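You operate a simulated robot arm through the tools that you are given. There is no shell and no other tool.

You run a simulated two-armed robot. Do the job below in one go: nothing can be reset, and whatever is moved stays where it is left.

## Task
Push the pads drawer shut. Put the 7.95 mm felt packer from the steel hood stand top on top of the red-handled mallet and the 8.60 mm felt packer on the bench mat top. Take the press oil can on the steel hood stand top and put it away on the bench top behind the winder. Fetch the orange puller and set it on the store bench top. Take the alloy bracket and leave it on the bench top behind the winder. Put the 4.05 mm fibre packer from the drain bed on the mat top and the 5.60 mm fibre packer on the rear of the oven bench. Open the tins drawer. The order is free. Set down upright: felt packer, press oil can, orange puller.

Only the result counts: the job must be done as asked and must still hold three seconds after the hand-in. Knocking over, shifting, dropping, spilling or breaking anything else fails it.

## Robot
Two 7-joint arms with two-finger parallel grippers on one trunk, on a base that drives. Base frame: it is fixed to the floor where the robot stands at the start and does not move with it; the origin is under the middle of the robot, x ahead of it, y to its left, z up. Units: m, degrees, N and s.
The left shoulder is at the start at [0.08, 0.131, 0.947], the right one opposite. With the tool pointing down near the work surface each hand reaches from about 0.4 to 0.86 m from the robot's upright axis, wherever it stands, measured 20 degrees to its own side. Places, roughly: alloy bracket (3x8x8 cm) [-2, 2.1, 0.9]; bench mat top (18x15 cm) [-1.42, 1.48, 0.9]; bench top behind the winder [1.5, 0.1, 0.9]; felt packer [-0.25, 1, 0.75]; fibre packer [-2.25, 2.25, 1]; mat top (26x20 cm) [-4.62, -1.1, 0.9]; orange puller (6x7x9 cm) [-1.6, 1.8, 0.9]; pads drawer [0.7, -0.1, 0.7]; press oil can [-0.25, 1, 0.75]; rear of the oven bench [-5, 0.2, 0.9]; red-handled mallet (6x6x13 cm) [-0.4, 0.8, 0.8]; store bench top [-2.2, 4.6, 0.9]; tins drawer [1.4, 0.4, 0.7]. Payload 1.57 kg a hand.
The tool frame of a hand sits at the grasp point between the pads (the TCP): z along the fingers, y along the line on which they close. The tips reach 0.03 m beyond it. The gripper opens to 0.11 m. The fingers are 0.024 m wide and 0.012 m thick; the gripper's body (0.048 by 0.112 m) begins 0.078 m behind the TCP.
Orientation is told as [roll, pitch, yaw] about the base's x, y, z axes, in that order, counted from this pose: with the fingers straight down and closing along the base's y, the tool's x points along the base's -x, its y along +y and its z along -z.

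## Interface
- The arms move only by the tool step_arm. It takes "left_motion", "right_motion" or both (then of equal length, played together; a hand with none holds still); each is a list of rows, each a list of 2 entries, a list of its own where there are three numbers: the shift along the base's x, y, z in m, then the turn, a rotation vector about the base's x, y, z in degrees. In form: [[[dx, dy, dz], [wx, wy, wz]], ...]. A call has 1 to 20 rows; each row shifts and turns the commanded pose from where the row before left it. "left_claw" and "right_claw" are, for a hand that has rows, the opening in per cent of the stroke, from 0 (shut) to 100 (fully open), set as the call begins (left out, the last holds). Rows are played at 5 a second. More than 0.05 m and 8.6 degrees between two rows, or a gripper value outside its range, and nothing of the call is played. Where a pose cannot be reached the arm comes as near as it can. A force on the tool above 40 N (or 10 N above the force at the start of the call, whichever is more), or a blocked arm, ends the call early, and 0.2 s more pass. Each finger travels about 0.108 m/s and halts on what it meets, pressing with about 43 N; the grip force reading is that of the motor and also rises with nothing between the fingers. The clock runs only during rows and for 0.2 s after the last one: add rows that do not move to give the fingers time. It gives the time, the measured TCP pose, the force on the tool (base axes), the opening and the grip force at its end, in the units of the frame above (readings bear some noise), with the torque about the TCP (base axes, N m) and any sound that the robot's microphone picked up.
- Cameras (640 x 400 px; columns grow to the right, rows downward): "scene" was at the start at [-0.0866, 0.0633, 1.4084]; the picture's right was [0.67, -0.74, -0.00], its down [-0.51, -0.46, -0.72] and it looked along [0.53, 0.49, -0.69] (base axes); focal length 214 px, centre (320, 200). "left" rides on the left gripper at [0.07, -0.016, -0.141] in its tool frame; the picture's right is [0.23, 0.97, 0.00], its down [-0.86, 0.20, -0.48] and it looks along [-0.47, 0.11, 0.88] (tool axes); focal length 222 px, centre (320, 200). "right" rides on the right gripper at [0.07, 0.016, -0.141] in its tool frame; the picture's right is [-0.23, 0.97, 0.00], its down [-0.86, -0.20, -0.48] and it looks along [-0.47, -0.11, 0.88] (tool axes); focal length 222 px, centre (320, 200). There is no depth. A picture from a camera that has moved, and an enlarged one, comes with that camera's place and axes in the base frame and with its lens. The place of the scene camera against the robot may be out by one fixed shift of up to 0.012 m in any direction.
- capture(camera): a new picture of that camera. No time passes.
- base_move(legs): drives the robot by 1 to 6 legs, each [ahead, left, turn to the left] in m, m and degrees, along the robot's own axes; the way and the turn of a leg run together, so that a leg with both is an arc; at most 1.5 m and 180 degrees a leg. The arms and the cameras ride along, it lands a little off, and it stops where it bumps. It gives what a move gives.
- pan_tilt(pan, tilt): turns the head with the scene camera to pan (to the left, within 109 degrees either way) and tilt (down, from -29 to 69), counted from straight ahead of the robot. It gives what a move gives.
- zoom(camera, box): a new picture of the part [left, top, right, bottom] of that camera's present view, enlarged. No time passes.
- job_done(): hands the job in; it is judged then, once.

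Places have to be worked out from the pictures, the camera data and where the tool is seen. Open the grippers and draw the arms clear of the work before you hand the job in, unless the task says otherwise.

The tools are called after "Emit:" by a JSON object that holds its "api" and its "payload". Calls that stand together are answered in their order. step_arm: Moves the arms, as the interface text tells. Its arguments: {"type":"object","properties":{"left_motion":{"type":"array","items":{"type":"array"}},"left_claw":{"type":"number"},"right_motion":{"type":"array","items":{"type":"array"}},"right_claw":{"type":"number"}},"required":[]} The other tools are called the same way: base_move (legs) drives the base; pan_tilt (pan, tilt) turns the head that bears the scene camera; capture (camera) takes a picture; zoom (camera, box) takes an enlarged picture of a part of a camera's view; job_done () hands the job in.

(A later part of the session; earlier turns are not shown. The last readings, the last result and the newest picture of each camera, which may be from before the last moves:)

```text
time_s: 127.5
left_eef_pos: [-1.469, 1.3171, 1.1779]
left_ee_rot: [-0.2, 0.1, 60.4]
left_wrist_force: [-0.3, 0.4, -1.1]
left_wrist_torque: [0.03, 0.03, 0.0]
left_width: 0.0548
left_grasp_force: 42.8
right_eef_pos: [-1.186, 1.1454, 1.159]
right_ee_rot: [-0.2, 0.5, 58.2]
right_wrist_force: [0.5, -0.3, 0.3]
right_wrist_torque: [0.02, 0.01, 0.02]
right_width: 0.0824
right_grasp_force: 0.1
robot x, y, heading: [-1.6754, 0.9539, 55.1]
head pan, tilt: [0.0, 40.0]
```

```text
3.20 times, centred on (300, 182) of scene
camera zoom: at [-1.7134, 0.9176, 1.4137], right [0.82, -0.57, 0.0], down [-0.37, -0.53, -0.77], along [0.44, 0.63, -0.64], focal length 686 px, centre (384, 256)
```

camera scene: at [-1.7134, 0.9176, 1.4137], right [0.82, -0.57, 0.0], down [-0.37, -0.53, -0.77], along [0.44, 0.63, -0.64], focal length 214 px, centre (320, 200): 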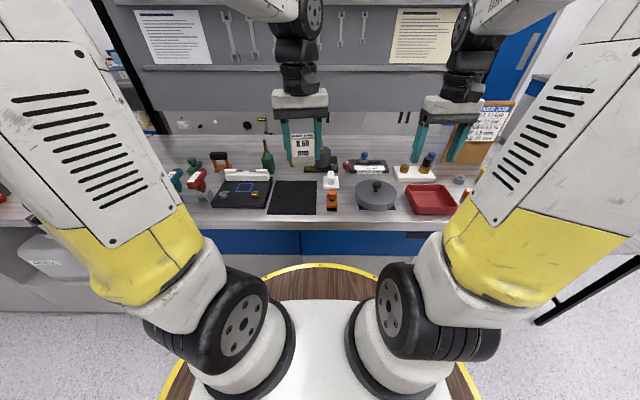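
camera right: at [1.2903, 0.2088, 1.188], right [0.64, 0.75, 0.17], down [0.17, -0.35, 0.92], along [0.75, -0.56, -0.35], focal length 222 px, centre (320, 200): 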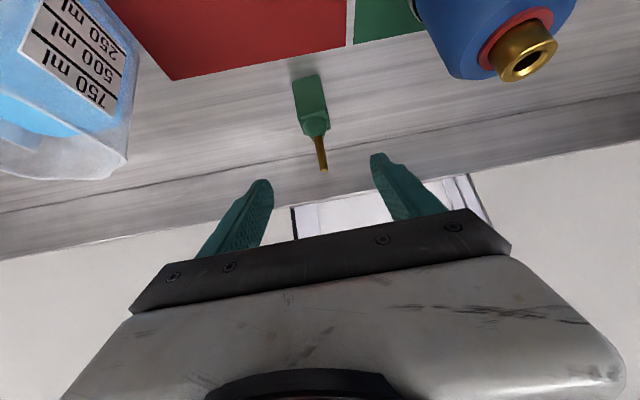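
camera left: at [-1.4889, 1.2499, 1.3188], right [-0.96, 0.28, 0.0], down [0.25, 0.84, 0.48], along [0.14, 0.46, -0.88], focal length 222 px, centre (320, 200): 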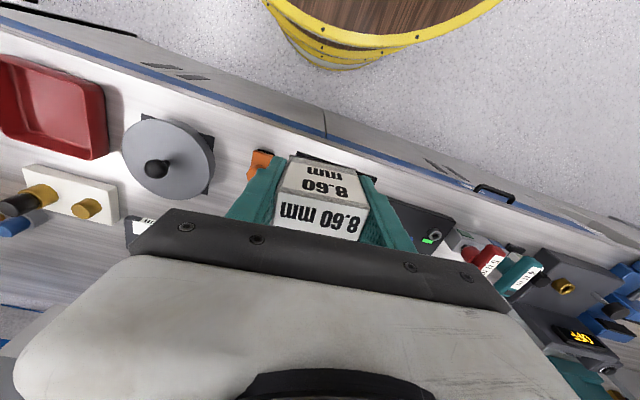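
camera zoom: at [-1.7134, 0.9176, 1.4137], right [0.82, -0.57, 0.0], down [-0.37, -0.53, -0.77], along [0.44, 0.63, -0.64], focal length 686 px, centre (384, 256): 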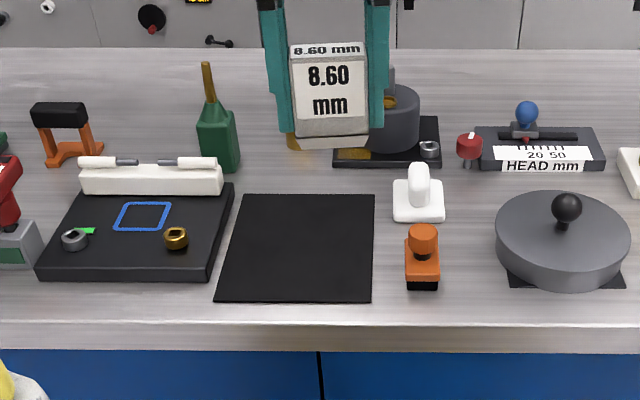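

The mat is clear: its centre computes to about (-1.441, 1.478). The orange frame tool at about (-1.61, 1.85) must be the orange puller. I'll carry the packer over the mat centre and lower it close.

Emit:
{"api": "step_arm", "payload": {"left_motion": [[[0.007, 0.04, 0], [0, 0, 0]], [[0.007, 0.04, 0], [0, 0, 0]], [[0.007, 0.04, 0], [0, 0, 0]], [[0.007, 0.041, 0], [0, 0, 0]], [[0, 0, -0.045], [0, 0, 0]], [[0, 0, -0.045], [0, 0, 0]], [[0, 0, -0.045], [0, 0, 0]], [[0, 0, -0.045], [0, 0, 0]], [[0, 0, -0.03], [0, 0, 0]]]}}

Emit:
{"api": "capture", "payload": {"camera": "left"}}

Emit:
{"api": "zoom", "payload": {"camera": "scene", "box": [220, 130, 380, 230]}}

```text
time_s: 129.5
left_eef_pos: [-1.44, 1.4771, 0.9674]
left_ee_rot: [-0.1, 0.1, 60.4]
left_wrist_force: [-0.5, -0.6, -0.3]
left_wrist_torque: [-0.02, 0.02, -0.04]
left_width: 0.0554
left_grasp_force: 43.3
right_eef_pos: [-1.1875, 1.1453, 1.1573]
right_ee_rot: [-0.2, 0.5, 58.3]
right_wrist_force: [-0.2, 0.2, 0.3]
right_wrist_torque: [0.02, 0.01, 0.02]
right_width: 0.0826
right_grasp_force: 0.0
robot x, y, heading: [-1.6728, 0.9546, 54.6]
head pan, tilt: [0.0, 40.0]
```

```text
taken
camera left: at [-1.4594, 1.4099, 1.1086], right [-0.96, 0.28, 0.0], down [0.25, 0.84, 0.48], along [0.14, 0.46, -0.88], focal length 222 px, centre (320, 200)
```

left: 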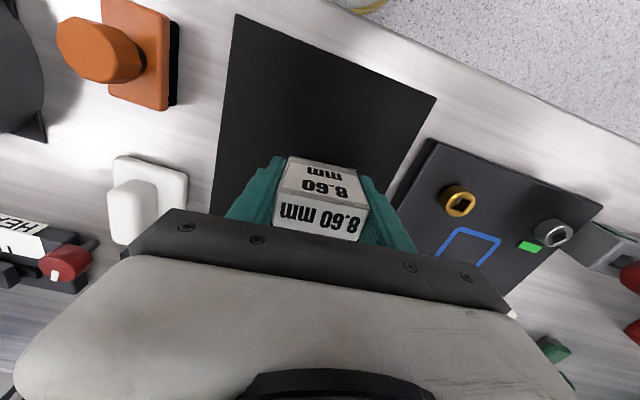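

```text
4.00 times, centred on (300, 180) of scene
camera zoom: at [-1.7135, 0.9175, 1.4136], right [0.82, -0.58, 0.0], down [-0.37, -0.53, -0.77], along [0.44, 0.63, -0.64], focal length 858 px, centre (400, 280)
```

zoom: 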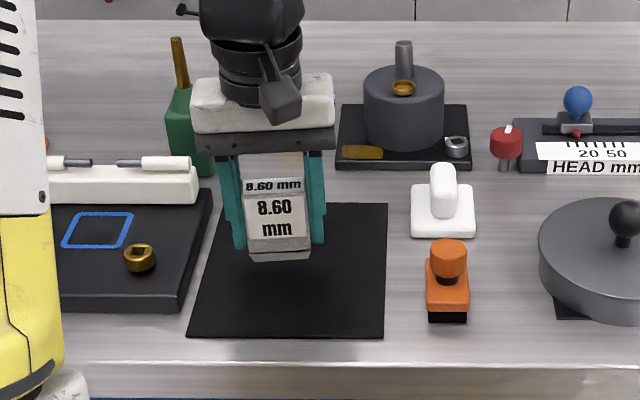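

The packer hangs above the mat, about 1 cm behind its centre. I'll nudge it forward and step down to contact.

Emit:
{"api": "step_arm", "payload": {"left_motion": [[[-0.006, -0.01, 0], [0, 0, 0]], [[0, 0, -0.01], [0, 0, 0]], [[0, 0, -0.004], [0, 0, 0]], [[0, 0, 0], [0, 0, 0]]]}}

Emit:
{"api": "step_arm", "payload": {"left_motion": [[[0, 0, -0.003], [0, 0, 0]], [[0, 0, 0], [0, 0, 0]]]}}

Emit:
{"api": "step_arm", "payload": {"left_motion": [[[0, 0, -0.002], [0, 0, 0]], [[0, 0, 0], [0, 0, 0]]]}}

```text
time_s: 130.5
left_eef_pos: [-1.4458, 1.4688, 0.9529]
left_ee_rot: [-0.2, 0.1, 60.5]
left_wrist_force: [0.9, 0.1, -0.8]
left_wrist_torque: [0.0, 0.01, 0.0]
left_width: 0.0554
left_grasp_force: 43.0
right_eef_pos: [-1.1876, 1.1465, 1.1579]
right_ee_rot: [-0.1, 0.4, 58.1]
right_wrist_force: [-0.7, 0.1, -0.2]
right_wrist_torque: [-0.02, -0.03, 0.01]
right_width: 0.0825
right_grasp_force: 0.0
robot x, y, heading: [-1.6744, 0.9562, 54.9]
head pan, tilt: [0.0, 40.0]
```

```text
time_s: 131.1
left_eef_pos: [-1.4473, 1.4665, 0.9494]
left_ee_rot: [-0.1, 0.1, 60.5]
left_wrist_force: [0.0, 0.1, -1.2]
left_wrist_torque: [0.04, -0.03, 0.0]
left_width: 0.055
left_grasp_force: 42.7
right_eef_pos: [-1.1869, 1.1458, 1.1575]
right_ee_rot: [-0.1, 0.5, 58.2]
right_wrist_force: [0.1, -0.2, 0.5]
right_wrist_torque: [-0.03, 0.0, -0.04]
right_width: 0.0824
right_grasp_force: 0.0
robot x, y, heading: [-1.6712, 0.9577, 54.9]
head pan, tilt: [0.0, 40.0]
```

```text
time_s: 131.7
left_eef_pos: [-1.4468, 1.4677, 0.948]
left_ee_rot: [-0.2, 0.1, 60.5]
left_wrist_force: [-0.7, 0.9, -1.1]
left_wrist_torque: [0.01, 0.02, 0.03]
left_width: 0.0551
left_grasp_force: 42.6
right_eef_pos: [-1.1866, 1.1462, 1.158]
right_ee_rot: [-0.1, 0.5, 58.2]
right_wrist_force: [-0.1, -0.4, -0.1]
right_wrist_torque: [-0.02, 0.02, 0.02]
right_width: 0.0821
right_grasp_force: 0.1
robot x, y, heading: [-1.6731, 0.9522, 55.0]
head pan, tilt: [0.0, 40.0]
```

Still free at 0.948, so I'll step down further.

Emit:
{"api": "step_arm", "payload": {"left_motion": [[[0, 0, -0.002], [0, 0, 0]], [[0, 0, 0], [0, 0, 0]]]}}

Emit:
{"api": "step_arm", "payload": {"left_motion": [[[0, 0, -0.001], [0, 0, 0]], [[0, 0, 0], [0, 0, 0]]]}}

Emit:
{"api": "step_arm", "payload": {"left_motion": [[[0, 0, -0.001], [0, 0, 0]], [[0, 0, 0], [0, 0, 0]]]}}

```text
time_s: 132.3
left_eef_pos: [-1.4473, 1.4678, 0.9477]
left_ee_rot: [-0.2, 0.0, 60.5]
left_wrist_force: [-1.7, -1.4, 13.6]
left_wrist_torque: [0.01, 0.32, 0.02]
left_width: 0.0552
left_grasp_force: 43.2
right_eef_pos: [-1.1872, 1.1462, 1.1583]
right_ee_rot: [-0.1, 0.5, 58.2]
right_wrist_force: [-0.2, -0.1, 0.5]
right_wrist_torque: [0.01, -0.02, -0.02]
right_width: 0.0827
right_grasp_force: 0.1
robot x, y, heading: [-1.6767, 0.9557, 54.7]
head pan, tilt: [0.0, 40.0]
```

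```text
time_s: 132.9
left_eef_pos: [-1.4473, 1.4681, 0.9469]
left_ee_rot: [-0.2, -0.1, 60.5]
left_wrist_force: [-6.8, -2.8, 38.7]
left_wrist_torque: [-0.02, 0.53, 0.01]
left_width: 0.0552
left_grasp_force: 42.6
right_eef_pos: [-1.1868, 1.1444, 1.1582]
right_ee_rot: [-0.1, 0.4, 58.2]
right_wrist_force: [0.3, -1.6, 0.1]
right_wrist_torque: [-0.03, 0.01, 0.0]
right_width: 0.0823
right_grasp_force: 0.0
robot x, y, heading: [-1.6738, 0.9566, 55.1]
head pan, tilt: [0.0, 40.0]
```

```text
time_s: 133.3
left_eef_pos: [-1.4477, 1.4674, 0.9462]
left_ee_rot: [-0.2, -0.1, 60.5]
left_wrist_force: [-4.2, -5.7, 14.1]
left_wrist_torque: [-0.16, 0.37, 0.12]
left_width: 0.055
left_grasp_force: 42.5
right_eef_pos: [-1.1875, 1.1452, 1.1582]
right_ee_rot: [-0.2, 0.6, 58.3]
right_wrist_force: [0.8, -0.4, -0.1]
right_wrist_torque: [0.03, 0.01, -0.02]
right_width: 0.0827
right_grasp_force: 0.1
robot x, y, heading: [-1.6713, 0.9518, 55.0]
head pan, tilt: [0.0, 40.0]
stopped in row 1 (left hand): the force on the tool passed its limit at 52 N (the readings are from after the stop); the commanded pose is now the measured one
```

Contact made. I'll relax 1 mm, open, and lift away.

Emit:
{"api": "step_arm", "payload": {"left_motion": [[[0, 0, 0.001], [0, 0, 0]], [[0, 0, 0], [0, 0, 0]]]}}

Emit:
{"api": "step_arm", "payload": {"left_claw": 75, "left_motion": [[[0, 0, 0], [0, 0, 0]], [[0, 0, 0], [0, 0, 0]], [[0, 0, 0], [0, 0, 0]], [[0, 0, 0.01], [0, 0, 0]], [[0, 0, 0.04], [0, 0, 0]], [[0, 0, 0.045], [0, 0, 0]], [[0, 0, 0.045], [0, 0, 0]], [[0, 0, 0.045], [0, 0, 0]], [[0, 0, 0.045], [0, 0, 0]]]}}

Emit:
{"api": "capture", "payload": {"camera": "left"}}

Emit:
{"api": "zoom", "payload": {"camera": "scene", "box": [180, 110, 380, 235]}}

```text
time_s: 133.9
left_eef_pos: [-1.4473, 1.4686, 0.9455]
left_ee_rot: [-0.1, -0.1, 60.5]
left_wrist_force: [-3.3, -4.9, 6.9]
left_wrist_torque: [-0.12, 0.21, 0.14]
left_width: 0.0552
left_grasp_force: 43.1
right_eef_pos: [-1.188, 1.1462, 1.1596]
right_ee_rot: [-0.1, 0.5, 58.3]
right_wrist_force: [-0.7, 0.2, 0.5]
right_wrist_torque: [0.0, 0.03, 0.0]
right_width: 0.0826
right_grasp_force: 0.0
robot x, y, heading: [-1.6726, 0.9549, 55.3]
head pan, tilt: [0.0, 40.0]
```

```text
time_s: 135.9
left_eef_pos: [-1.4472, 1.469, 1.1752]
left_ee_rot: [-0.2, -0.1, 60.4]
left_wrist_force: [0.0, -0.6, -0.2]
left_wrist_torque: [-0.01, 0.0, -0.03]
left_width: 0.0825
left_grasp_force: 0.1
right_eef_pos: [-1.1861, 1.1448, 1.1576]
right_ee_rot: [-0.1, 0.5, 58.2]
right_wrist_force: [-0.7, 0.1, 0.6]
right_wrist_torque: [-0.01, 0.0, -0.02]
right_width: 0.0824
right_grasp_force: 0.0
robot x, y, heading: [-1.6751, 0.9559, 55.3]
head pan, tilt: [0.0, 40.0]
```

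```text
taken
camera left: at [-1.4671, 1.4011, 1.3171], right [-0.96, 0.28, 0.0], down [0.25, 0.84, 0.48], along [0.14, 0.46, -0.88], focal length 222 px, centre (320, 200)
```

left: 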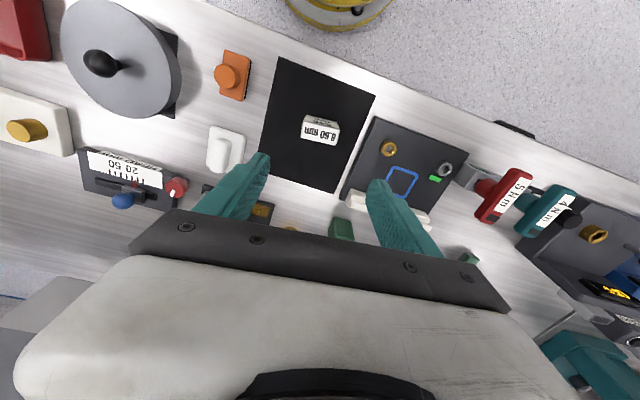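

```text
3.20 times, centred on (280, 172) of scene
camera zoom: at [-1.7133, 0.9177, 1.4137], right [0.82, -0.58, 0.0], down [-0.37, -0.53, -0.77], along [0.44, 0.63, -0.64], focal length 686 px, centre (448, 288)
```

zoom: 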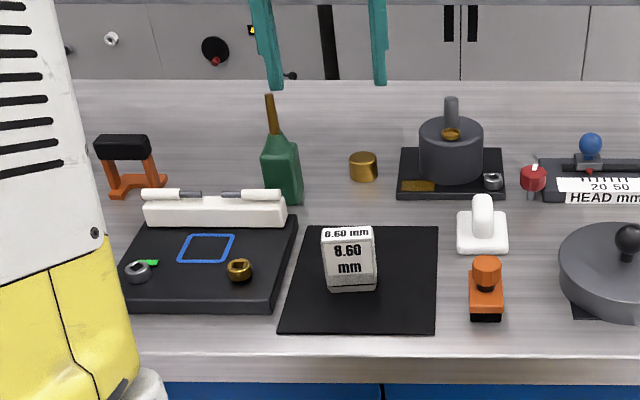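

The 8.60 mm packer is on the mat. Next I'll pull the left hand in and strafe left to see the bracket and the drain bed.

Emit:
{"api": "step_arm", "payload": {"left_claw": 100, "left_motion": [[[-0.028, -0.04, 0], [0, 0, 0]], [[-0.028, -0.04, 0], [0, 0, 0]], [[-0.028, -0.04, 0], [0, 0, -5.4]], [[-0.02, -0.03, 0], [0, 0, 0]]]}}

Emit:
{"api": "base_move", "payload": {"legs": [[0, 0.7, 0]]}}

Emit:
{"api": "capture", "payload": {"camera": "scene"}}

Emit:
{"api": "capture", "payload": {"camera": "left"}}

Emit:
{"api": "zoom", "payload": {"camera": "scene", "box": [200, 110, 420, 248]}}

```text
time_s: 136.9
left_eef_pos: [-1.5523, 1.3188, 1.1757]
left_ee_rot: [-0.2, -0.1, 55.1]
left_wrist_force: [1.0, 0.2, 0.6]
left_wrist_torque: [-0.02, 0.01, -0.03]
left_width: 0.11
left_grasp_force: 0.1
right_eef_pos: [-1.1874, 1.1449, 1.1593]
right_ee_rot: [-0.1, 0.5, 58.2]
right_wrist_force: [1.0, 0.5, 0.4]
right_wrist_torque: [-0.03, 0.03, -0.01]
right_width: 0.0824
right_grasp_force: 0.0
robot x, y, heading: [-1.6767, 0.9569, 54.9]
head pan, tilt: [0.0, 40.0]
```

```text
time_s: 140.8
left_eef_pos: [-2.1298, 1.7205, 1.1764]
left_ee_rot: [-0.2, 0.0, 55.7]
left_wrist_force: [0.4, -1.0, 0.5]
left_wrist_torque: [-0.01, 0.01, -0.02]
left_width: 0.1097
left_grasp_force: 0.0
right_eef_pos: [-1.7637, 1.5501, 1.1572]
right_ee_rot: [-0.1, 0.5, 58.8]
right_wrist_force: [-0.4, 0.2, 0.6]
right_wrist_torque: [-0.01, 0.0, -0.02]
right_width: 0.0825
right_grasp_force: 0.0
robot x, y, heading: [-2.2497, 1.3545, 55.6]
head pan, tilt: [0.0, 40.0]
```

```text
taken
camera scene: at [-2.2874, 1.3173, 1.4137], right [0.82, -0.57, 0.0], down [-0.36, -0.53, -0.77], along [0.43, 0.63, -0.64], focal length 214 px, centre (320, 200)
```

scene: 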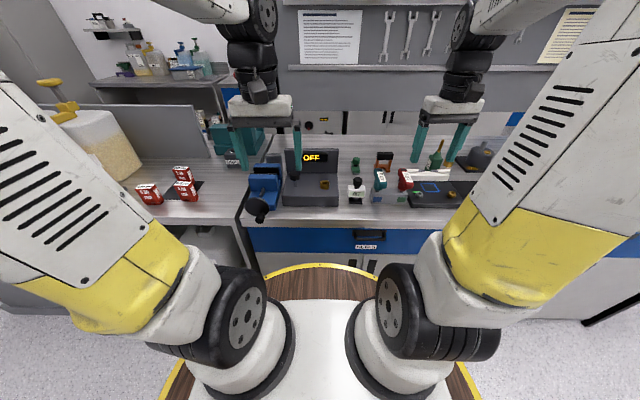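

```text
taken
camera left: at [-2.155, 1.6551, 1.3175], right [-0.93, 0.36, 0.0], down [0.32, 0.82, 0.48], along [0.18, 0.45, -0.88], focal length 222 px, centre (320, 200)
```

left: 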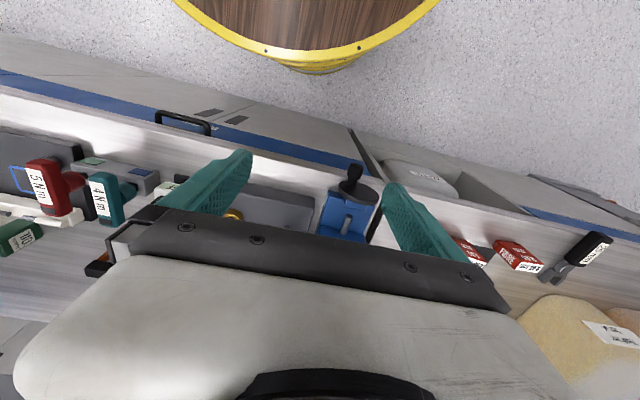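

```text
2.90 times, centred on (310, 179) of scene
camera zoom: at [-2.2874, 1.3173, 1.4137], right [0.82, -0.57, 0.0], down [-0.36, -0.53, -0.77], along [0.43, 0.63, -0.64], focal length 622 px, centre (349, 261)
```

zoom: 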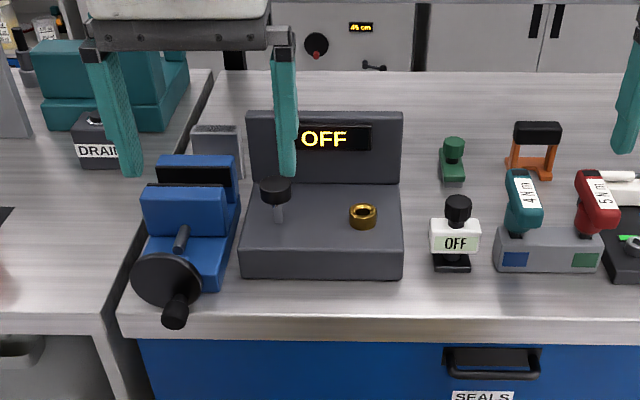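

The bracket appears to be the grey plate just behind the blue vise at about (-2.0, 2.1). I'll zoom there.

Emit:
{"api": "zoom", "payload": {"camera": "scene", "box": [240, 140, 320, 220]}}

Emit:
{"api": "step_arm", "payload": {"left_motion": [[[-0.04, 0.025, 0], [0, 0, 0]], [[-0.04, 0.025, 0], [0, 0, 0]], [[-0.04, 0.025, 0], [0, 0, 0]]]}}

Emit:
{"api": "pan_tilt", "payload": {"pan": 15, "tilt": 40}}

Emit:
{"api": "capture", "payload": {"camera": "scene"}}

Emit:
{"api": "zoom", "payload": {"camera": "scene", "box": [290, 120, 420, 220]}}

```text
5.00 times, centred on (280, 180) of scene
camera zoom: at [-2.2874, 1.3173, 1.4137], right [0.82, -0.57, 0.0], down [-0.36, -0.53, -0.77], along [0.43, 0.63, -0.64], focal length 1072 px, centre (520, 300)
```

zoom: 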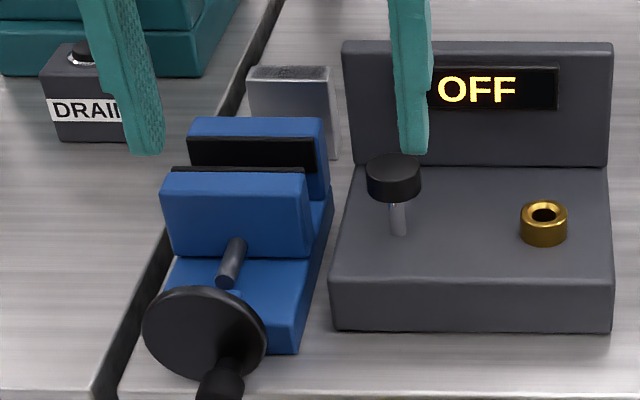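

```text
time_s: 141.6
left_eef_pos: [-2.2517, 1.796, 1.1768]
left_ee_rot: [-0.2, 0.0, 55.6]
left_wrist_force: [1.1, 0.7, -1.0]
left_wrist_torque: [0.0, 0.03, -0.01]
left_width: 0.1099
left_grasp_force: 0.1
right_eef_pos: [-1.7624, 1.5505, 1.1586]
right_ee_rot: [0.0, 0.5, 58.7]
right_wrist_force: [1.0, 0.2, -0.6]
right_wrist_torque: [0.03, 0.01, -0.01]
right_width: 0.0826
right_grasp_force: 0.1
robot x, y, heading: [-2.2492, 1.351, 55.2]
head pan, tilt: [0.0, 40.0]
```

```text
time_s: 142.3
left_eef_pos: [-2.2501, 1.7948, 1.1767]
left_ee_rot: [-0.2, -0.1, 55.6]
left_wrist_force: [-0.1, -0.6, 0.3]
left_wrist_torque: [0.04, -0.03, 0.03]
left_width: 0.1098
left_grasp_force: 0.2
right_eef_pos: [-1.7631, 1.5512, 1.1581]
right_ee_rot: [-0.1, 0.5, 58.8]
right_wrist_force: [-0.2, 0.4, 0.0]
right_wrist_torque: [0.0, 0.01, -0.01]
right_width: 0.0823
right_grasp_force: 0.1
robot x, y, heading: [-2.2492, 1.3571, 55.5]
head pan, tilt: [15.0, 40.0]
```

```text
taken
camera scene: at [-2.3072, 1.3274, 1.4137], right [0.94, -0.34, 0.0], down [-0.22, -0.61, -0.77], along [0.26, 0.72, -0.64], focal length 214 px, centre (320, 200)
```

scene: 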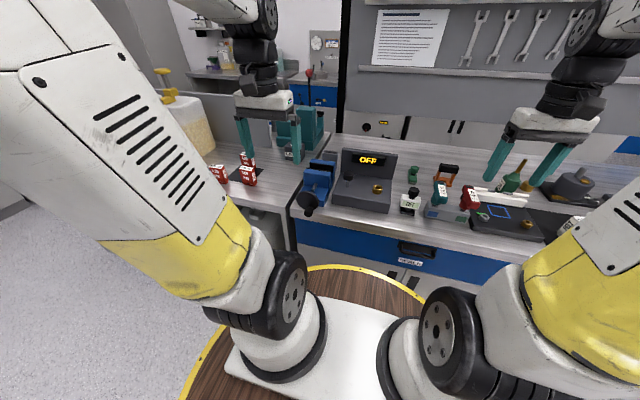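

```text
4.00 times, centred on (355, 170) of scene
camera zoom: at [-2.3072, 1.3274, 1.4137], right [0.94, -0.34, 0.0], down [-0.22, -0.61, -0.77], along [0.26, 0.72, -0.64], focal length 858 px, centre (180, 320)
```

zoom: 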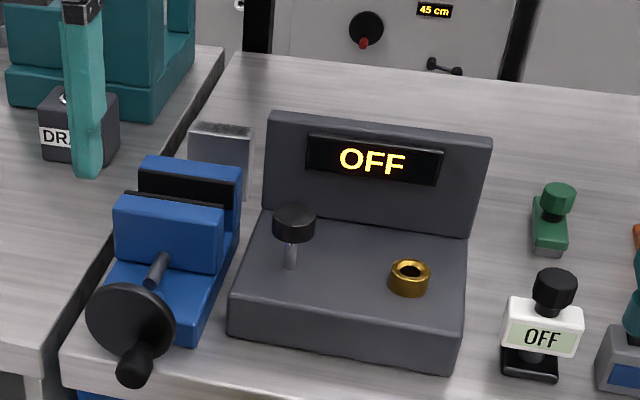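

The bracket is a slab standing behind the vise, to the left of the dark OFF box. I'll bring the left hand camera over it for a top view.

Emit:
{"api": "step_arm", "payload": {"left_motion": [[[0.034, 0.033, 0], [0, 0, 0]], [[0.034, 0.033, 0], [0, 0, 0]], [[0.034, 0.033, 0], [0, 0, 0]], [[0.034, 0.033, 0], [0, 0, 0]], [[0.034, 0.033, 0], [0, 0, 0]], [[0.034, 0.033, 0], [0, 0, 0]]]}}

Emit:
{"api": "capture", "payload": {"camera": "left"}}

Emit:
{"api": "zoom", "payload": {"camera": "left", "box": [220, 60, 420, 185]}}

```text
time_s: 143.7
left_eef_pos: [-2.0477, 1.9935, 1.1776]
left_ee_rot: [-0.2, -0.2, 55.6]
left_wrist_force: [-0.1, -0.6, 0.2]
left_wrist_torque: [0.03, -0.02, 0.0]
left_width: 0.1102
left_grasp_force: 0.2
right_eef_pos: [-1.7642, 1.5504, 1.1584]
right_ee_rot: [-0.2, 0.5, 58.8]
right_wrist_force: [-1.3, -0.5, 0.6]
right_wrist_torque: [0.03, -0.04, 0.01]
right_width: 0.0823
right_grasp_force: 0.2
robot x, y, heading: [-2.2489, 1.3534, 55.5]
head pan, tilt: [15.0, 40.0]
```

```text
taken
camera left: at [-2.0742, 1.9281, 1.3188], right [-0.93, 0.36, 0.0], down [0.32, 0.82, 0.48], along [0.18, 0.45, -0.88], focal length 222 px, centre (320, 200)
```

left: 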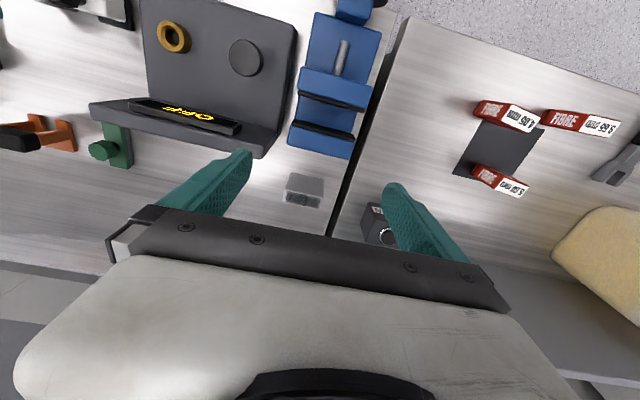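

```text
3.20 times, centred on (320, 122) of left
camera zoom: at [-2.0742, 1.9281, 1.3188], right [-0.93, 0.36, 0.0], down [0.32, 0.82, 0.48], along [0.18, 0.45, -0.88], focal length 711 px, centre (320, 448)
```

zoom: 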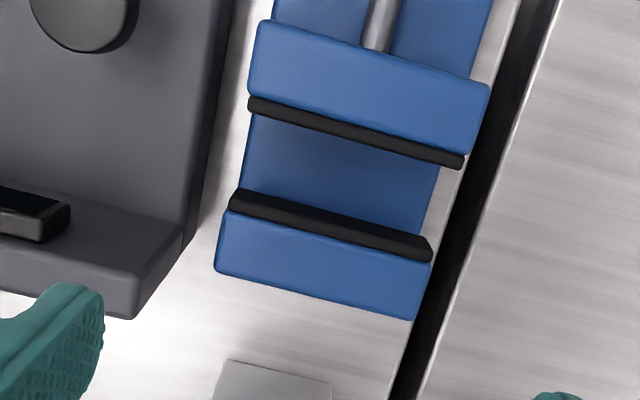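

I'll zoom on the bracket itself.

Emit:
{"api": "zoom", "payload": {"camera": "left", "box": [265, 150, 361, 220]}}

Emit:
{"api": "zoom", "payload": {"camera": "scene", "box": [326, 140, 374, 180]}}

```text
5.71 times, centred on (313, 185) of left
camera zoom: at [-2.0742, 1.9281, 1.3188], right [-0.93, 0.36, 0.0], down [0.32, 0.82, 0.48], along [0.18, 0.45, -0.88], focal length 1269 px, centre (360, 286)
```

zoom: 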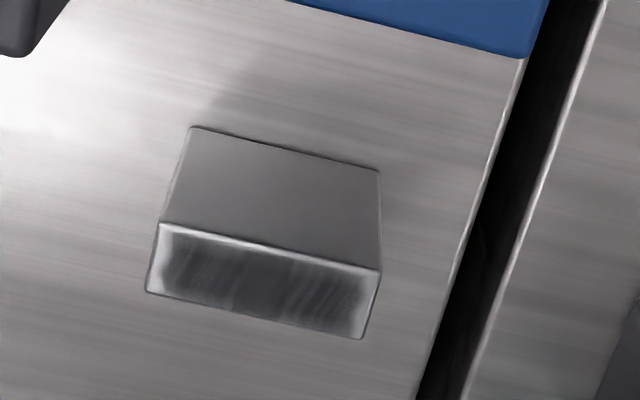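

```text
10.00 times, centred on (350, 160) of scene
camera zoom: at [-2.3075, 1.3271, 1.4136], right [0.94, -0.34, 0.0], down [-0.22, -0.61, -0.77], along [0.26, 0.72, -0.64], focal length 2145 px, centre (20, 600)
```

zoom: 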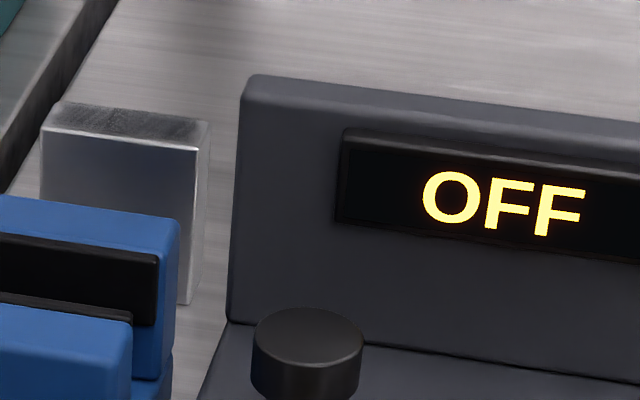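

The bracket is a slab about 7×2.5×7.6 cm, centred at (-1.980, 2.090) and aligned with the room. I'll tilt the left hand 25° forward and move to a pre-grasp above it.

Emit:
{"api": "step_arm", "payload": {"left_claw": 100, "left_motion": [[[0.0098, 0.0137, -0.031], [5.16, -3.53, 0]], [[0.0098, 0.0137, -0.031], [5.16, -3.53, 0]], [[0.0098, 0.0137, -0.031], [5.16, -3.53, 0]], [[0.0098, 0.0137, -0.031], [5.16, -3.53, 0]]]}}

Emit:
{"api": "capture", "payload": {"camera": "left"}}

Emit:
{"api": "zoom", "payload": {"camera": "scene", "box": [290, 120, 420, 220]}}

```text
time_s: 144.7
left_eef_pos: [-2.0071, 2.0499, 1.0522]
left_ee_rot: [-0.2, -25.2, 55.5]
left_wrist_force: [0.9, -0.3, 0.5]
left_wrist_torque: [0.03, -0.01, 0.04]
left_width: 0.1099
left_grasp_force: 0.1
right_eef_pos: [-1.7628, 1.5518, 1.1592]
right_ee_rot: [0.0, 0.5, 58.8]
right_wrist_force: [0.7, -0.8, -0.1]
right_wrist_torque: [-0.02, 0.0, -0.03]
right_width: 0.0825
right_grasp_force: 0.0
robot x, y, heading: [-2.2473, 1.3545, 55.4]
head pan, tilt: [15.0, 40.0]
```

```text
taken
camera left: at [-2.0631, 1.9394, 1.1503], right [-0.92, 0.38, -0.1], down [0.16, 0.58, 0.8], along [0.36, 0.72, -0.6], focal length 222 px, centre (320, 200)
```

left: 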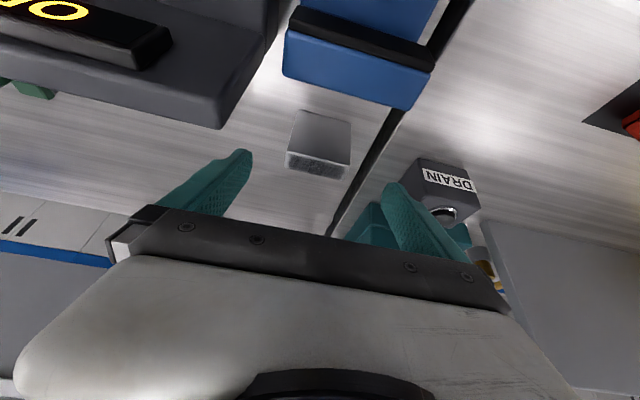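

```text
4.00 times, centred on (355, 170) of scene
camera zoom: at [-2.3072, 1.3274, 1.4137], right [0.94, -0.34, 0.0], down [-0.22, -0.61, -0.77], along [0.26, 0.72, -0.64], focal length 858 px, centre (180, 320)
```

zoom: 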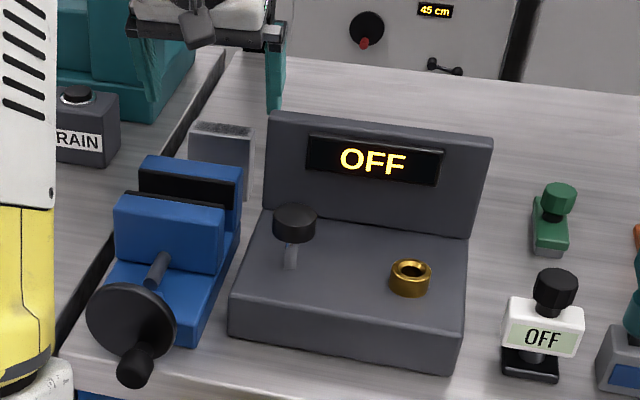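

The bracket is laterally centred. I'll advance down the approach line to it.

Emit:
{"api": "step_arm", "payload": {"left_motion": [[[0.0068, 0.01, -0.0268], [0, 0, 0]], [[0.0068, 0.01, -0.0268], [0, 0, 0]], [[0.0068, 0.01, -0.0268], [0, 0, 0]], [[0.0067, 0.0101, -0.0268], [0, 0, 0]]]}}

Emit:
{"api": "capture", "payload": {"camera": "left"}}

Emit:
{"api": "zoom", "payload": {"camera": "scene", "box": [290, 120, 420, 220]}}

```text
time_s: 145.7
left_eef_pos: [-1.9788, 2.0886, 0.9456]
left_ee_rot: [-0.3, -25.1, 55.6]
left_wrist_force: [-0.3, -0.1, 0.9]
left_wrist_torque: [0.01, 0.0, 0.0]
left_width: 0.1101
left_grasp_force: 0.0
right_eef_pos: [-1.7627, 1.5508, 1.1575]
right_ee_rot: [-0.1, 0.5, 58.8]
right_wrist_force: [0.4, -0.3, 0.2]
right_wrist_torque: [0.01, -0.04, -0.02]
right_width: 0.0826
right_grasp_force: 0.1
robot x, y, heading: [-2.2508, 1.3529, 55.4]
head pan, tilt: [15.0, 40.0]
```

```text
taken
camera left: at [-2.0345, 1.9791, 1.0441], right [-0.92, 0.38, -0.1], down [0.16, 0.58, 0.8], along [0.36, 0.72, -0.6], focal length 222 px, centre (320, 200)
```

left: 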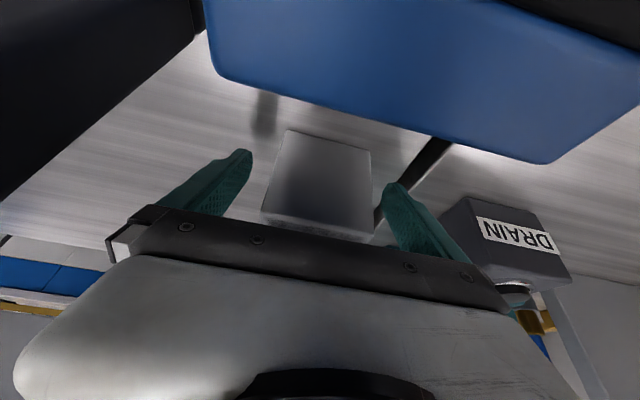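

```text
4.00 times, centred on (355, 170) of scene
camera zoom: at [-2.3073, 1.3273, 1.4136], right [0.94, -0.34, 0.0], down [-0.22, -0.61, -0.77], along [0.26, 0.72, -0.64], focal length 858 px, centre (180, 320)
```

zoom: 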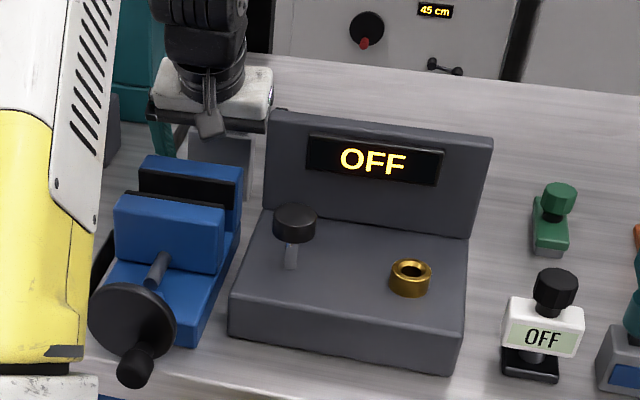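

The bracket is between the fingers. I'll close and lift back up the same line.

Emit:
{"api": "step_arm", "payload": {"left_claw": 0, "left_motion": [[[0, 0, 0], [0, 0, 0]], [[0, 0, 0], [0, 0, 0]], [[0, 0, 0], [0, 0, 0]]]}}

Emit:
{"api": "step_arm", "payload": {"left_motion": [[[0, 0, 0.015], [0, 0, 0]], [[0, 0, 0.04], [0, 0, 0]], [[0, 0, 0.045], [0, 0, 0]], [[0, 0, 0.045], [0, 0, 0]], [[0, 0, 0.045], [0, 0, 0]], [[-0.01, -0.015, 0.04], [0, 0, 0]], [[-0.02, -0.03, 0.02], [0, 0, 0]], [[-0.027, -0.04, 0], [0, 0, 0]], [[-0.027, -0.04, 0], [0, 0, 0]], [[-0.027, -0.04, 0], [0, 0, 0]]]}}

Emit:
{"api": "capture", "payload": {"camera": "left"}}

Emit:
{"api": "capture", "payload": {"camera": "scene"}}

```text
time_s: 146.5
left_eef_pos: [-1.9785, 2.0887, 0.9447]
left_ee_rot: [-0.1, -25.2, 55.7]
left_wrist_force: [0.3, 0.2, 0.0]
left_wrist_torque: [0.1, 0.08, -0.04]
left_width: 0.0698
left_grasp_force: 42.8
right_eef_pos: [-1.7642, 1.5508, 1.1581]
right_ee_rot: [-0.1, 0.6, 58.8]
right_wrist_force: [0.6, -1.3, -0.2]
right_wrist_torque: [0.01, -0.01, 0.01]
right_width: 0.0824
right_grasp_force: 0.0
robot x, y, heading: [-2.2472, 1.3559, 55.3]
head pan, tilt: [15.0, 40.0]
```

```text
time_s: 148.7
left_eef_pos: [-2.0885, 1.9256, 1.1945]
left_ee_rot: [-0.1, -25.1, 55.6]
left_wrist_force: [0.2, 0.6, -3.5]
left_wrist_torque: [-0.03, 0.02, 0.0]
left_width: 0.0699
left_grasp_force: 43.3
right_eef_pos: [-1.762, 1.5504, 1.1587]
right_ee_rot: [-0.1, 0.5, 58.8]
right_wrist_force: [0.4, 0.3, -0.4]
right_wrist_torque: [-0.02, 0.0, 0.02]
right_width: 0.0826
right_grasp_force: 0.0
robot x, y, heading: [-2.2496, 1.3563, 55.6]
head pan, tilt: [15.0, 40.0]
```

```text
taken
camera left: at [-2.1442, 1.8159, 1.2938], right [-0.92, 0.38, -0.1], down [0.16, 0.58, 0.8], along [0.36, 0.72, -0.6], focal length 222 px, centre (320, 200)
```

left: 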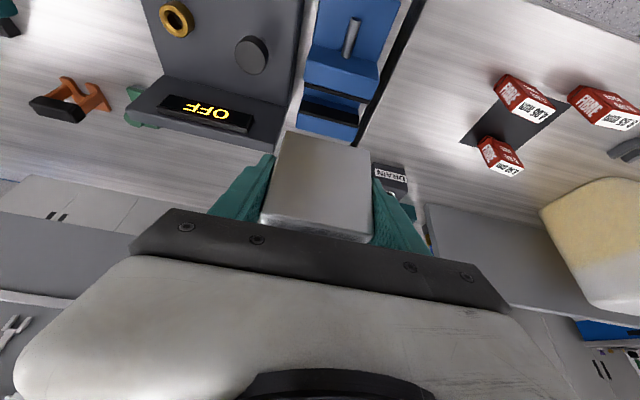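

```text
taken
camera scene: at [-2.3068, 1.328, 1.4137], right [0.94, -0.34, 0.0], down [-0.22, -0.61, -0.77], along [0.26, 0.72, -0.64], focal length 214 px, centre (320, 200)
```

scene: 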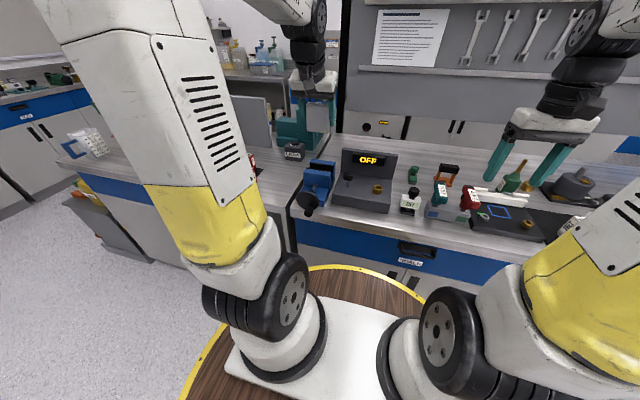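

The bracket is held, with its bottom 45 mm below the TCP. I can also see three red FIBRE boxes on the drain bed. I'll drive back to the main bench.

Emit:
{"api": "base_move", "payload": {"legs": [[-0.02, -1.26, 0], [0, -1.26, 0], [0, 0, -90.5], [0, 0.75, 0]]}}

Emit:
{"api": "pan_tilt", "payload": {"pan": 10, "tilt": 30}}

Emit:
{"api": "capture", "payload": {"camera": "scene"}}

```text
time_s: 168.4
left_eef_pos: [0.7832, 0.3569, 1.1955]
left_ee_rot: [-0.1, -25.1, -34.6]
left_wrist_force: [0.9, -0.2, -3.6]
left_wrist_torque: [0.03, 0.02, 0.01]
left_width: 0.0698
left_grasp_force: 42.9
right_eef_pos: [0.4073, 0.0318, 1.1578]
right_ee_rot: [-0.1, 0.5, -31.4]
right_wrist_force: [-0.5, 0.4, -0.7]
right_wrist_torque: [-0.01, 0.0, -0.02]
right_width: 0.0827
right_grasp_force: 0.0
robot x, y, heading: [0.2113, 0.5159, -34.8]
head pan, tilt: [15.0, 40.0]
```

```text
time_s: 169.1
left_eef_pos: [0.7824, 0.3557, 1.1959]
left_ee_rot: [-0.2, -25.1, -34.5]
left_wrist_force: [0.2, -0.2, -3.4]
left_wrist_torque: [0.0, -0.01, 0.01]
left_width: 0.07
left_grasp_force: 43.0
right_eef_pos: [0.4077, 0.0308, 1.1582]
right_ee_rot: [-0.1, 0.5, -31.3]
right_wrist_force: [0.2, -0.5, -1.2]
right_wrist_torque: [0.03, 0.01, 0.02]
right_width: 0.0823
right_grasp_force: 0.0
robot x, y, heading: [0.2151, 0.5171, -34.6]
head pan, tilt: [10.0, 30.0]
```

```text
taken
camera scene: at [0.1729, 0.5679, 1.429], right [-0.42, -0.91, 0.0], down [-0.45, 0.21, -0.87], along [0.79, -0.36, -0.5], focal length 214 px, centre (320, 200)
```

scene: 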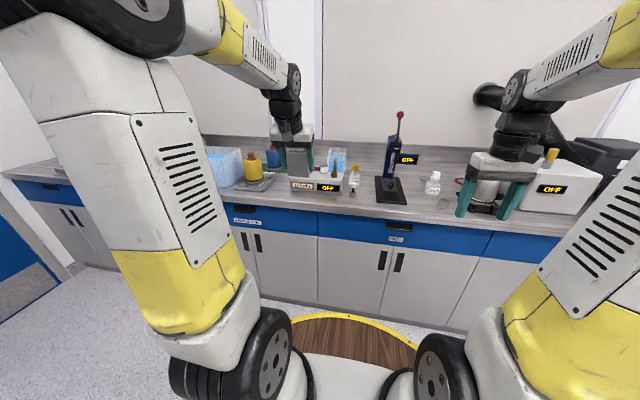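

I'm at the bench with the bracket. I'll pull the right hand back and up so it clears the press lever, then drive forward.

Emit:
{"api": "step_arm", "payload": {"right_motion": [[[-0.027, 0.019, 0.02], [0, 0, 0]], [[-0.027, 0.019, 0.02], [0, 0, 0]], [[-0.027, 0.019, 0.02], [0, 0, 0]]]}}

Emit:
{"api": "base_move", "payload": {"legs": [[0.4, 0.03, 0]]}}

Emit:
{"api": "capture", "payload": {"camera": "scene"}}

Emit:
{"api": "capture", "payload": {"camera": "left"}}

```text
time_s: 169.9
left_eef_pos: [0.7842, 0.3558, 1.1948]
left_ee_rot: [-0.2, -25.2, -34.5]
left_wrist_force: [0.8, -0.2, -4.0]
left_wrist_torque: [0.01, 0.01, 0.01]
left_width: 0.0698
left_grasp_force: 43.2
right_eef_pos: [0.3285, 0.0885, 1.2197]
right_ee_rot: [-0.1, 0.4, -31.5]
right_wrist_force: [0.3, -1.0, 0.3]
right_wrist_torque: [0.0, 0.05, 0.01]
right_width: 0.0824
right_grasp_force: 0.0
robot x, y, heading: [0.216, 0.5175, -34.5]
head pan, tilt: [10.0, 30.0]
```

```text
time_s: 172.4
left_eef_pos: [1.1302, 0.1526, 1.1958]
left_ee_rot: [-0.2, -25.1, -34.6]
left_wrist_force: [-0.1, 0.1, -4.0]
left_wrist_torque: [0.01, 0.02, -0.05]
left_width: 0.0701
left_grasp_force: 42.9
right_eef_pos: [0.6741, -0.1133, 1.2207]
right_ee_rot: [-0.1, 0.5, -31.5]
right_wrist_force: [0.3, 1.0, -0.7]
right_wrist_torque: [0.0, 0.01, -0.05]
right_width: 0.0823
right_grasp_force: 0.0
robot x, y, heading: [0.5598, 0.3145, -34.9]
head pan, tilt: [10.0, 30.0]
```

```text
taken
camera scene: at [0.5198, 0.364, 1.429], right [-0.42, -0.91, 0.0], down [-0.45, 0.21, -0.87], along [0.79, -0.36, -0.5], focal length 214 px, centre (320, 200)
```

scene: 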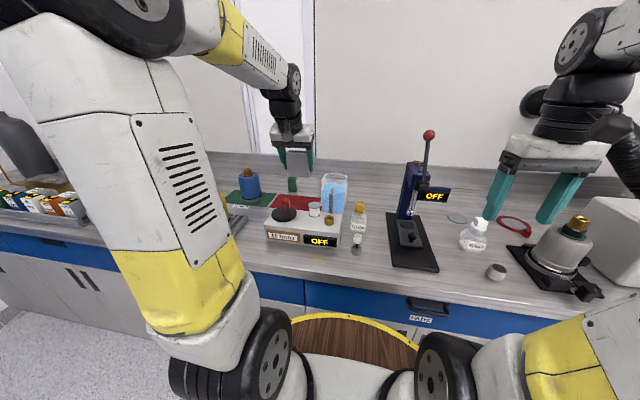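

```text
taken
camera left: at [1.0204, 0.2099, 1.294], right [0.39, 0.92, -0.1], down [0.58, -0.16, 0.8], along [0.71, -0.36, -0.6], focal length 222 px, centre (320, 200)
```

left: 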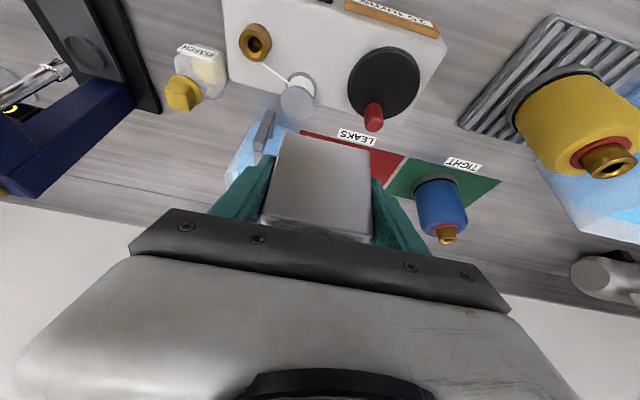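

The beaker's near edge is at about u≈0.73 and the can at u≈0.916, so I'll aim the bracket at n≈1.19, u≈0.80 between them. I'll extend at height first.

Emit:
{"api": "step_arm", "payload": {"left_motion": [[[0.038, -0.0226, 0], [0, 0, 0]], [[0.038, -0.0226, 0], [0, 0, 0]], [[0.038, -0.0226, 0], [0, 0, 0]], [[0.038, -0.0226, 0], [0, 0, 0]], [[0.038, -0.0226, 0], [0, 0, 0]], [[0.038, -0.0226, 0], [0, 0, 0]], [[0.038, -0.0226, 0], [0, 0, 0]], [[0.037, -0.0226, 0], [0, 0, 0]]]}}

Emit:
{"api": "capture", "payload": {"camera": "left"}}

Emit:
{"api": "zoom", "payload": {"camera": "scene", "box": [200, 110, 400, 235]}}

```text
time_s: 174.2
left_eef_pos: [1.386, 0.0006, 1.1779]
left_ee_rot: [-0.2, -25.0, -34.6]
left_wrist_force: [-0.4, -0.8, -3.6]
left_wrist_torque: [0.0, 0.02, -0.03]
left_width: 0.0697
left_grasp_force: 42.6
left hand out of reach, approached as far as the arm can: row 7, 8
right_eef_pos: [0.6751, -0.1135, 1.2192]
right_ee_rot: [-0.1, 0.5, -31.4]
right_wrist_force: [0.2, 0.6, 1.4]
right_wrist_torque: [-0.01, -0.03, 0.0]
right_width: 0.0825
right_grasp_force: 0.0
robot x, y, heading: [0.5598, 0.313, -34.6]
head pan, tilt: [10.0, 30.0]
```

```text
taken
camera left: at [1.2766, 0.0587, 1.2774], right [0.39, 0.92, -0.1], down [0.59, -0.16, 0.79], along [0.71, -0.36, -0.6], focal length 222 px, centre (320, 200)
```

left: 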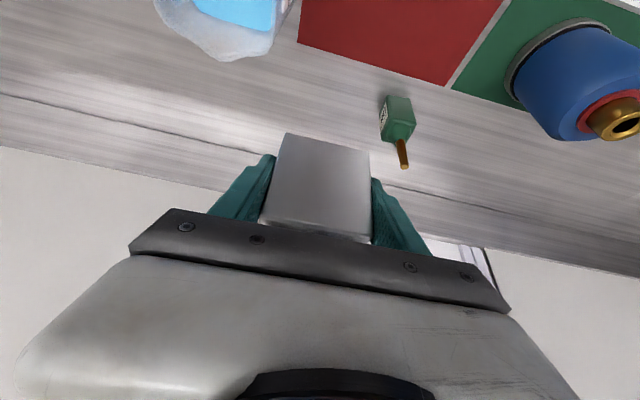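

```text
3.20 times, centred on (300, 172) of scene
camera zoom: at [0.5197, 0.364, 1.429], right [-0.42, -0.91, 0.0], down [-0.45, 0.21, -0.87], along [0.79, -0.36, -0.5], focal length 686 px, centre (384, 288)
```

zoom: 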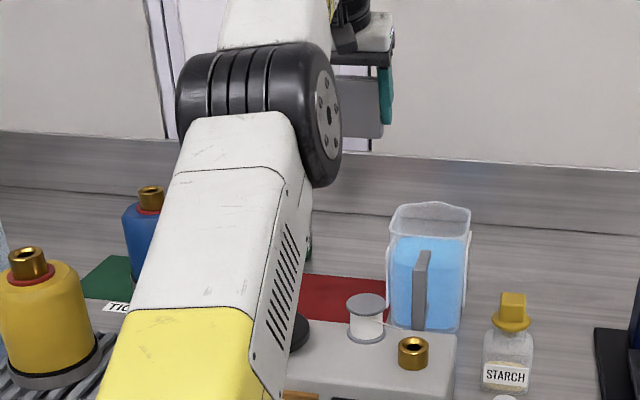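

The hand reached n≈1.135 at this height. Lowering gains reach, so I'll go down some and then push further back.

Emit:
{"api": "step_arm", "payload": {"left_motion": [[[0, 0, -0.035], [0, 0, 0]], [[0, 0, -0.035], [0, 0, 0]], [[0.012, -0.007, -0.02], [0, 0, 0]], [[0.012, -0.007, -0.02], [0, 0, 0]], [[0.012, -0.007, -0.01], [0, 0, 0]], [[0.011, -0.0075, 0], [0, 0, 0]]]}}

Emit:
{"api": "capture", "payload": {"camera": "left"}}

Emit:
{"api": "zoom", "payload": {"camera": "scene", "box": [200, 110, 400, 235]}}

```text
time_s: 175.6
left_eef_pos: [1.4243, -0.0228, 1.0563]
left_ee_rot: [-0.2, -25.1, -34.6]
left_wrist_force: [0.2, -0.8, -2.7]
left_wrist_torque: [0.0, -0.01, 0.03]
left_width: 0.0695
left_grasp_force: 43.0
left hand out of reach, approached as far as the arm can: row 6
right_eef_pos: [0.6755, -0.1132, 1.2206]
right_ee_rot: [-0.1, 0.5, -31.3]
right_wrist_force: [0.1, 0.0, 0.0]
right_wrist_torque: [0.03, -0.01, 0.02]
right_width: 0.0824
right_grasp_force: 0.0
robot x, y, heading: [0.5608, 0.314, -34.5]
head pan, tilt: [10.0, 30.0]
```

```text
taken
camera left: at [1.3141, 0.0352, 1.1552], right [0.39, 0.92, -0.1], down [0.58, -0.16, 0.8], along [0.71, -0.36, -0.6], focal length 222 px, centre (320, 200)
```

left: 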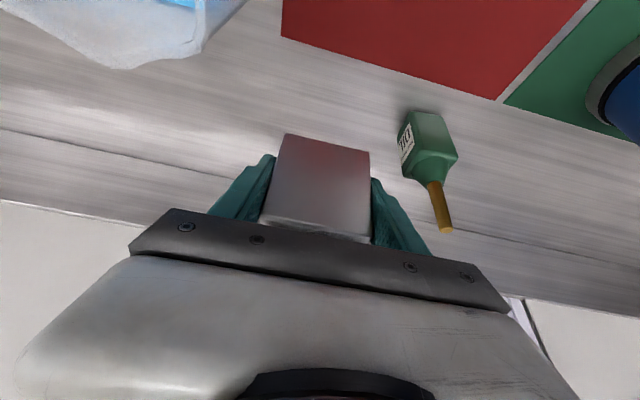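

```text
3.20 times, centred on (300, 172) of scene
camera zoom: at [0.52, 0.3639, 1.429], right [-0.42, -0.91, 0.0], down [-0.45, 0.21, -0.87], along [0.79, -0.36, -0.5], focal length 686 px, centre (384, 288)
```

zoom: 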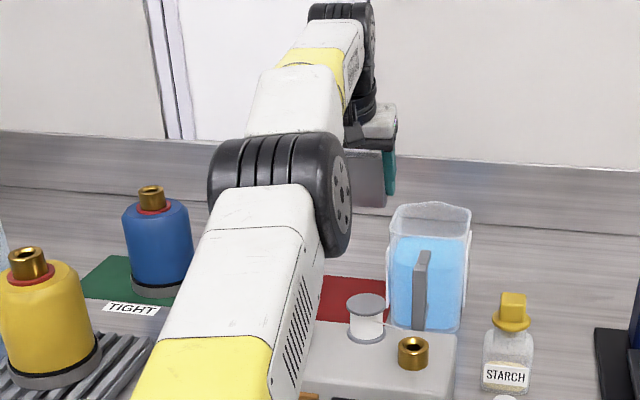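

The bracket is now at n≈1.18, clear of the mat and between the can and the beaker. I'll lower to about 2 cm above the bench and check the arm clearance.

Emit:
{"api": "step_arm", "payload": {"left_motion": [[[0.004, -0.003, -0.02], [0, 0, 0]], [[0.004, -0.003, -0.025], [0, 0, 0]], [[0, 0, -0.025], [0, 0, 0]], [[0, 0, -0.02], [0, 0, 0]]]}}

Emit:
{"api": "capture", "payload": {"camera": "left"}}

Emit:
{"api": "capture", "payload": {"camera": "scene"}}

Emit:
{"api": "capture", "payload": {"camera": "right"}}

```text
time_s: 176.6
left_eef_pos: [1.4336, -0.029, 0.9656]
left_ee_rot: [-0.3, -25.0, -34.7]
left_wrist_force: [0.4, -0.7, -2.8]
left_wrist_torque: [0.0, 0.01, 0.0]
left_width: 0.0697
left_grasp_force: 43.2
right_eef_pos: [0.6746, -0.1154, 1.2192]
right_ee_rot: [-0.1, 0.5, -31.4]
right_wrist_force: [0.4, -0.4, -1.3]
right_wrist_torque: [0.01, -0.01, -0.01]
right_width: 0.0825
right_grasp_force: 0.1
robot x, y, heading: [0.5612, 0.3147, -34.7]
head pan, tilt: [10.0, 30.0]
```

```text
taken
camera left: at [1.3231, 0.0287, 1.0645], right [0.39, 0.92, -0.1], down [0.58, -0.16, 0.8], along [0.71, -0.36, -0.6], focal length 222 px, centre (320, 200)
```

left: 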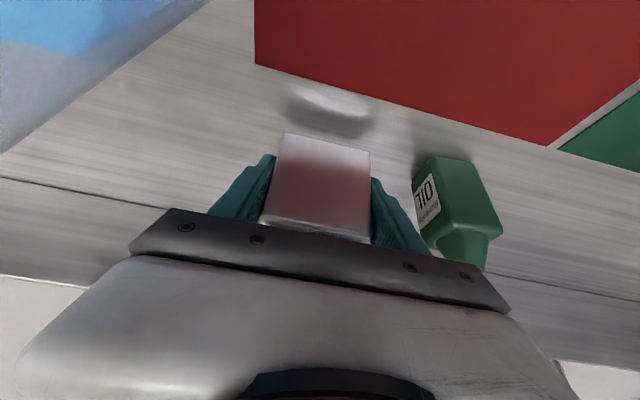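

```text
taken
camera scene: at [0.52, 0.3639, 1.429], right [-0.42, -0.91, 0.0], down [-0.45, 0.21, -0.87], along [0.79, -0.36, -0.5], focal length 214 px, centre (320, 200)
```

scene: 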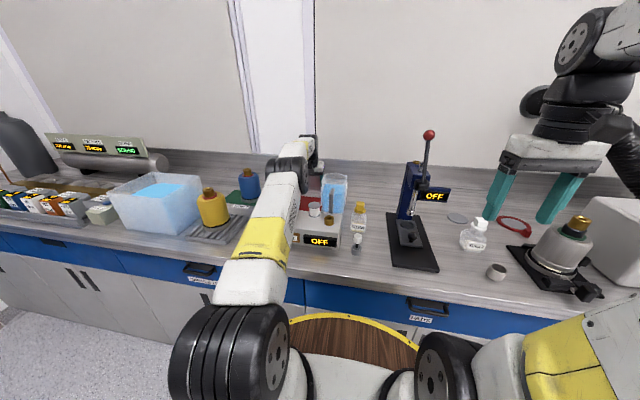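

```text
taken
camera right: at [0.6251, -0.0652, 1.3604], right [0.7, 0.71, 0.0], down [0.63, -0.62, 0.47], along [0.33, -0.33, -0.88], focal length 222 px, centre (320, 200)
```

right: 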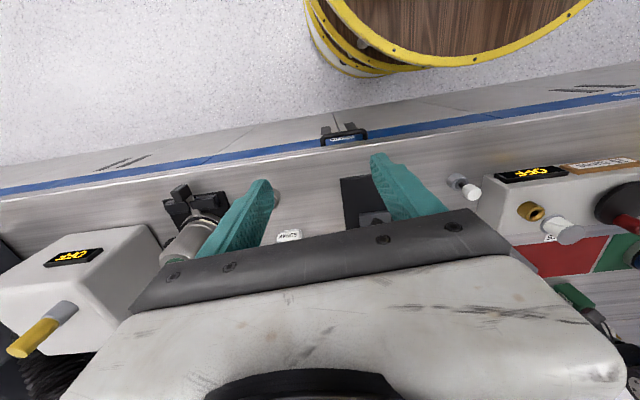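

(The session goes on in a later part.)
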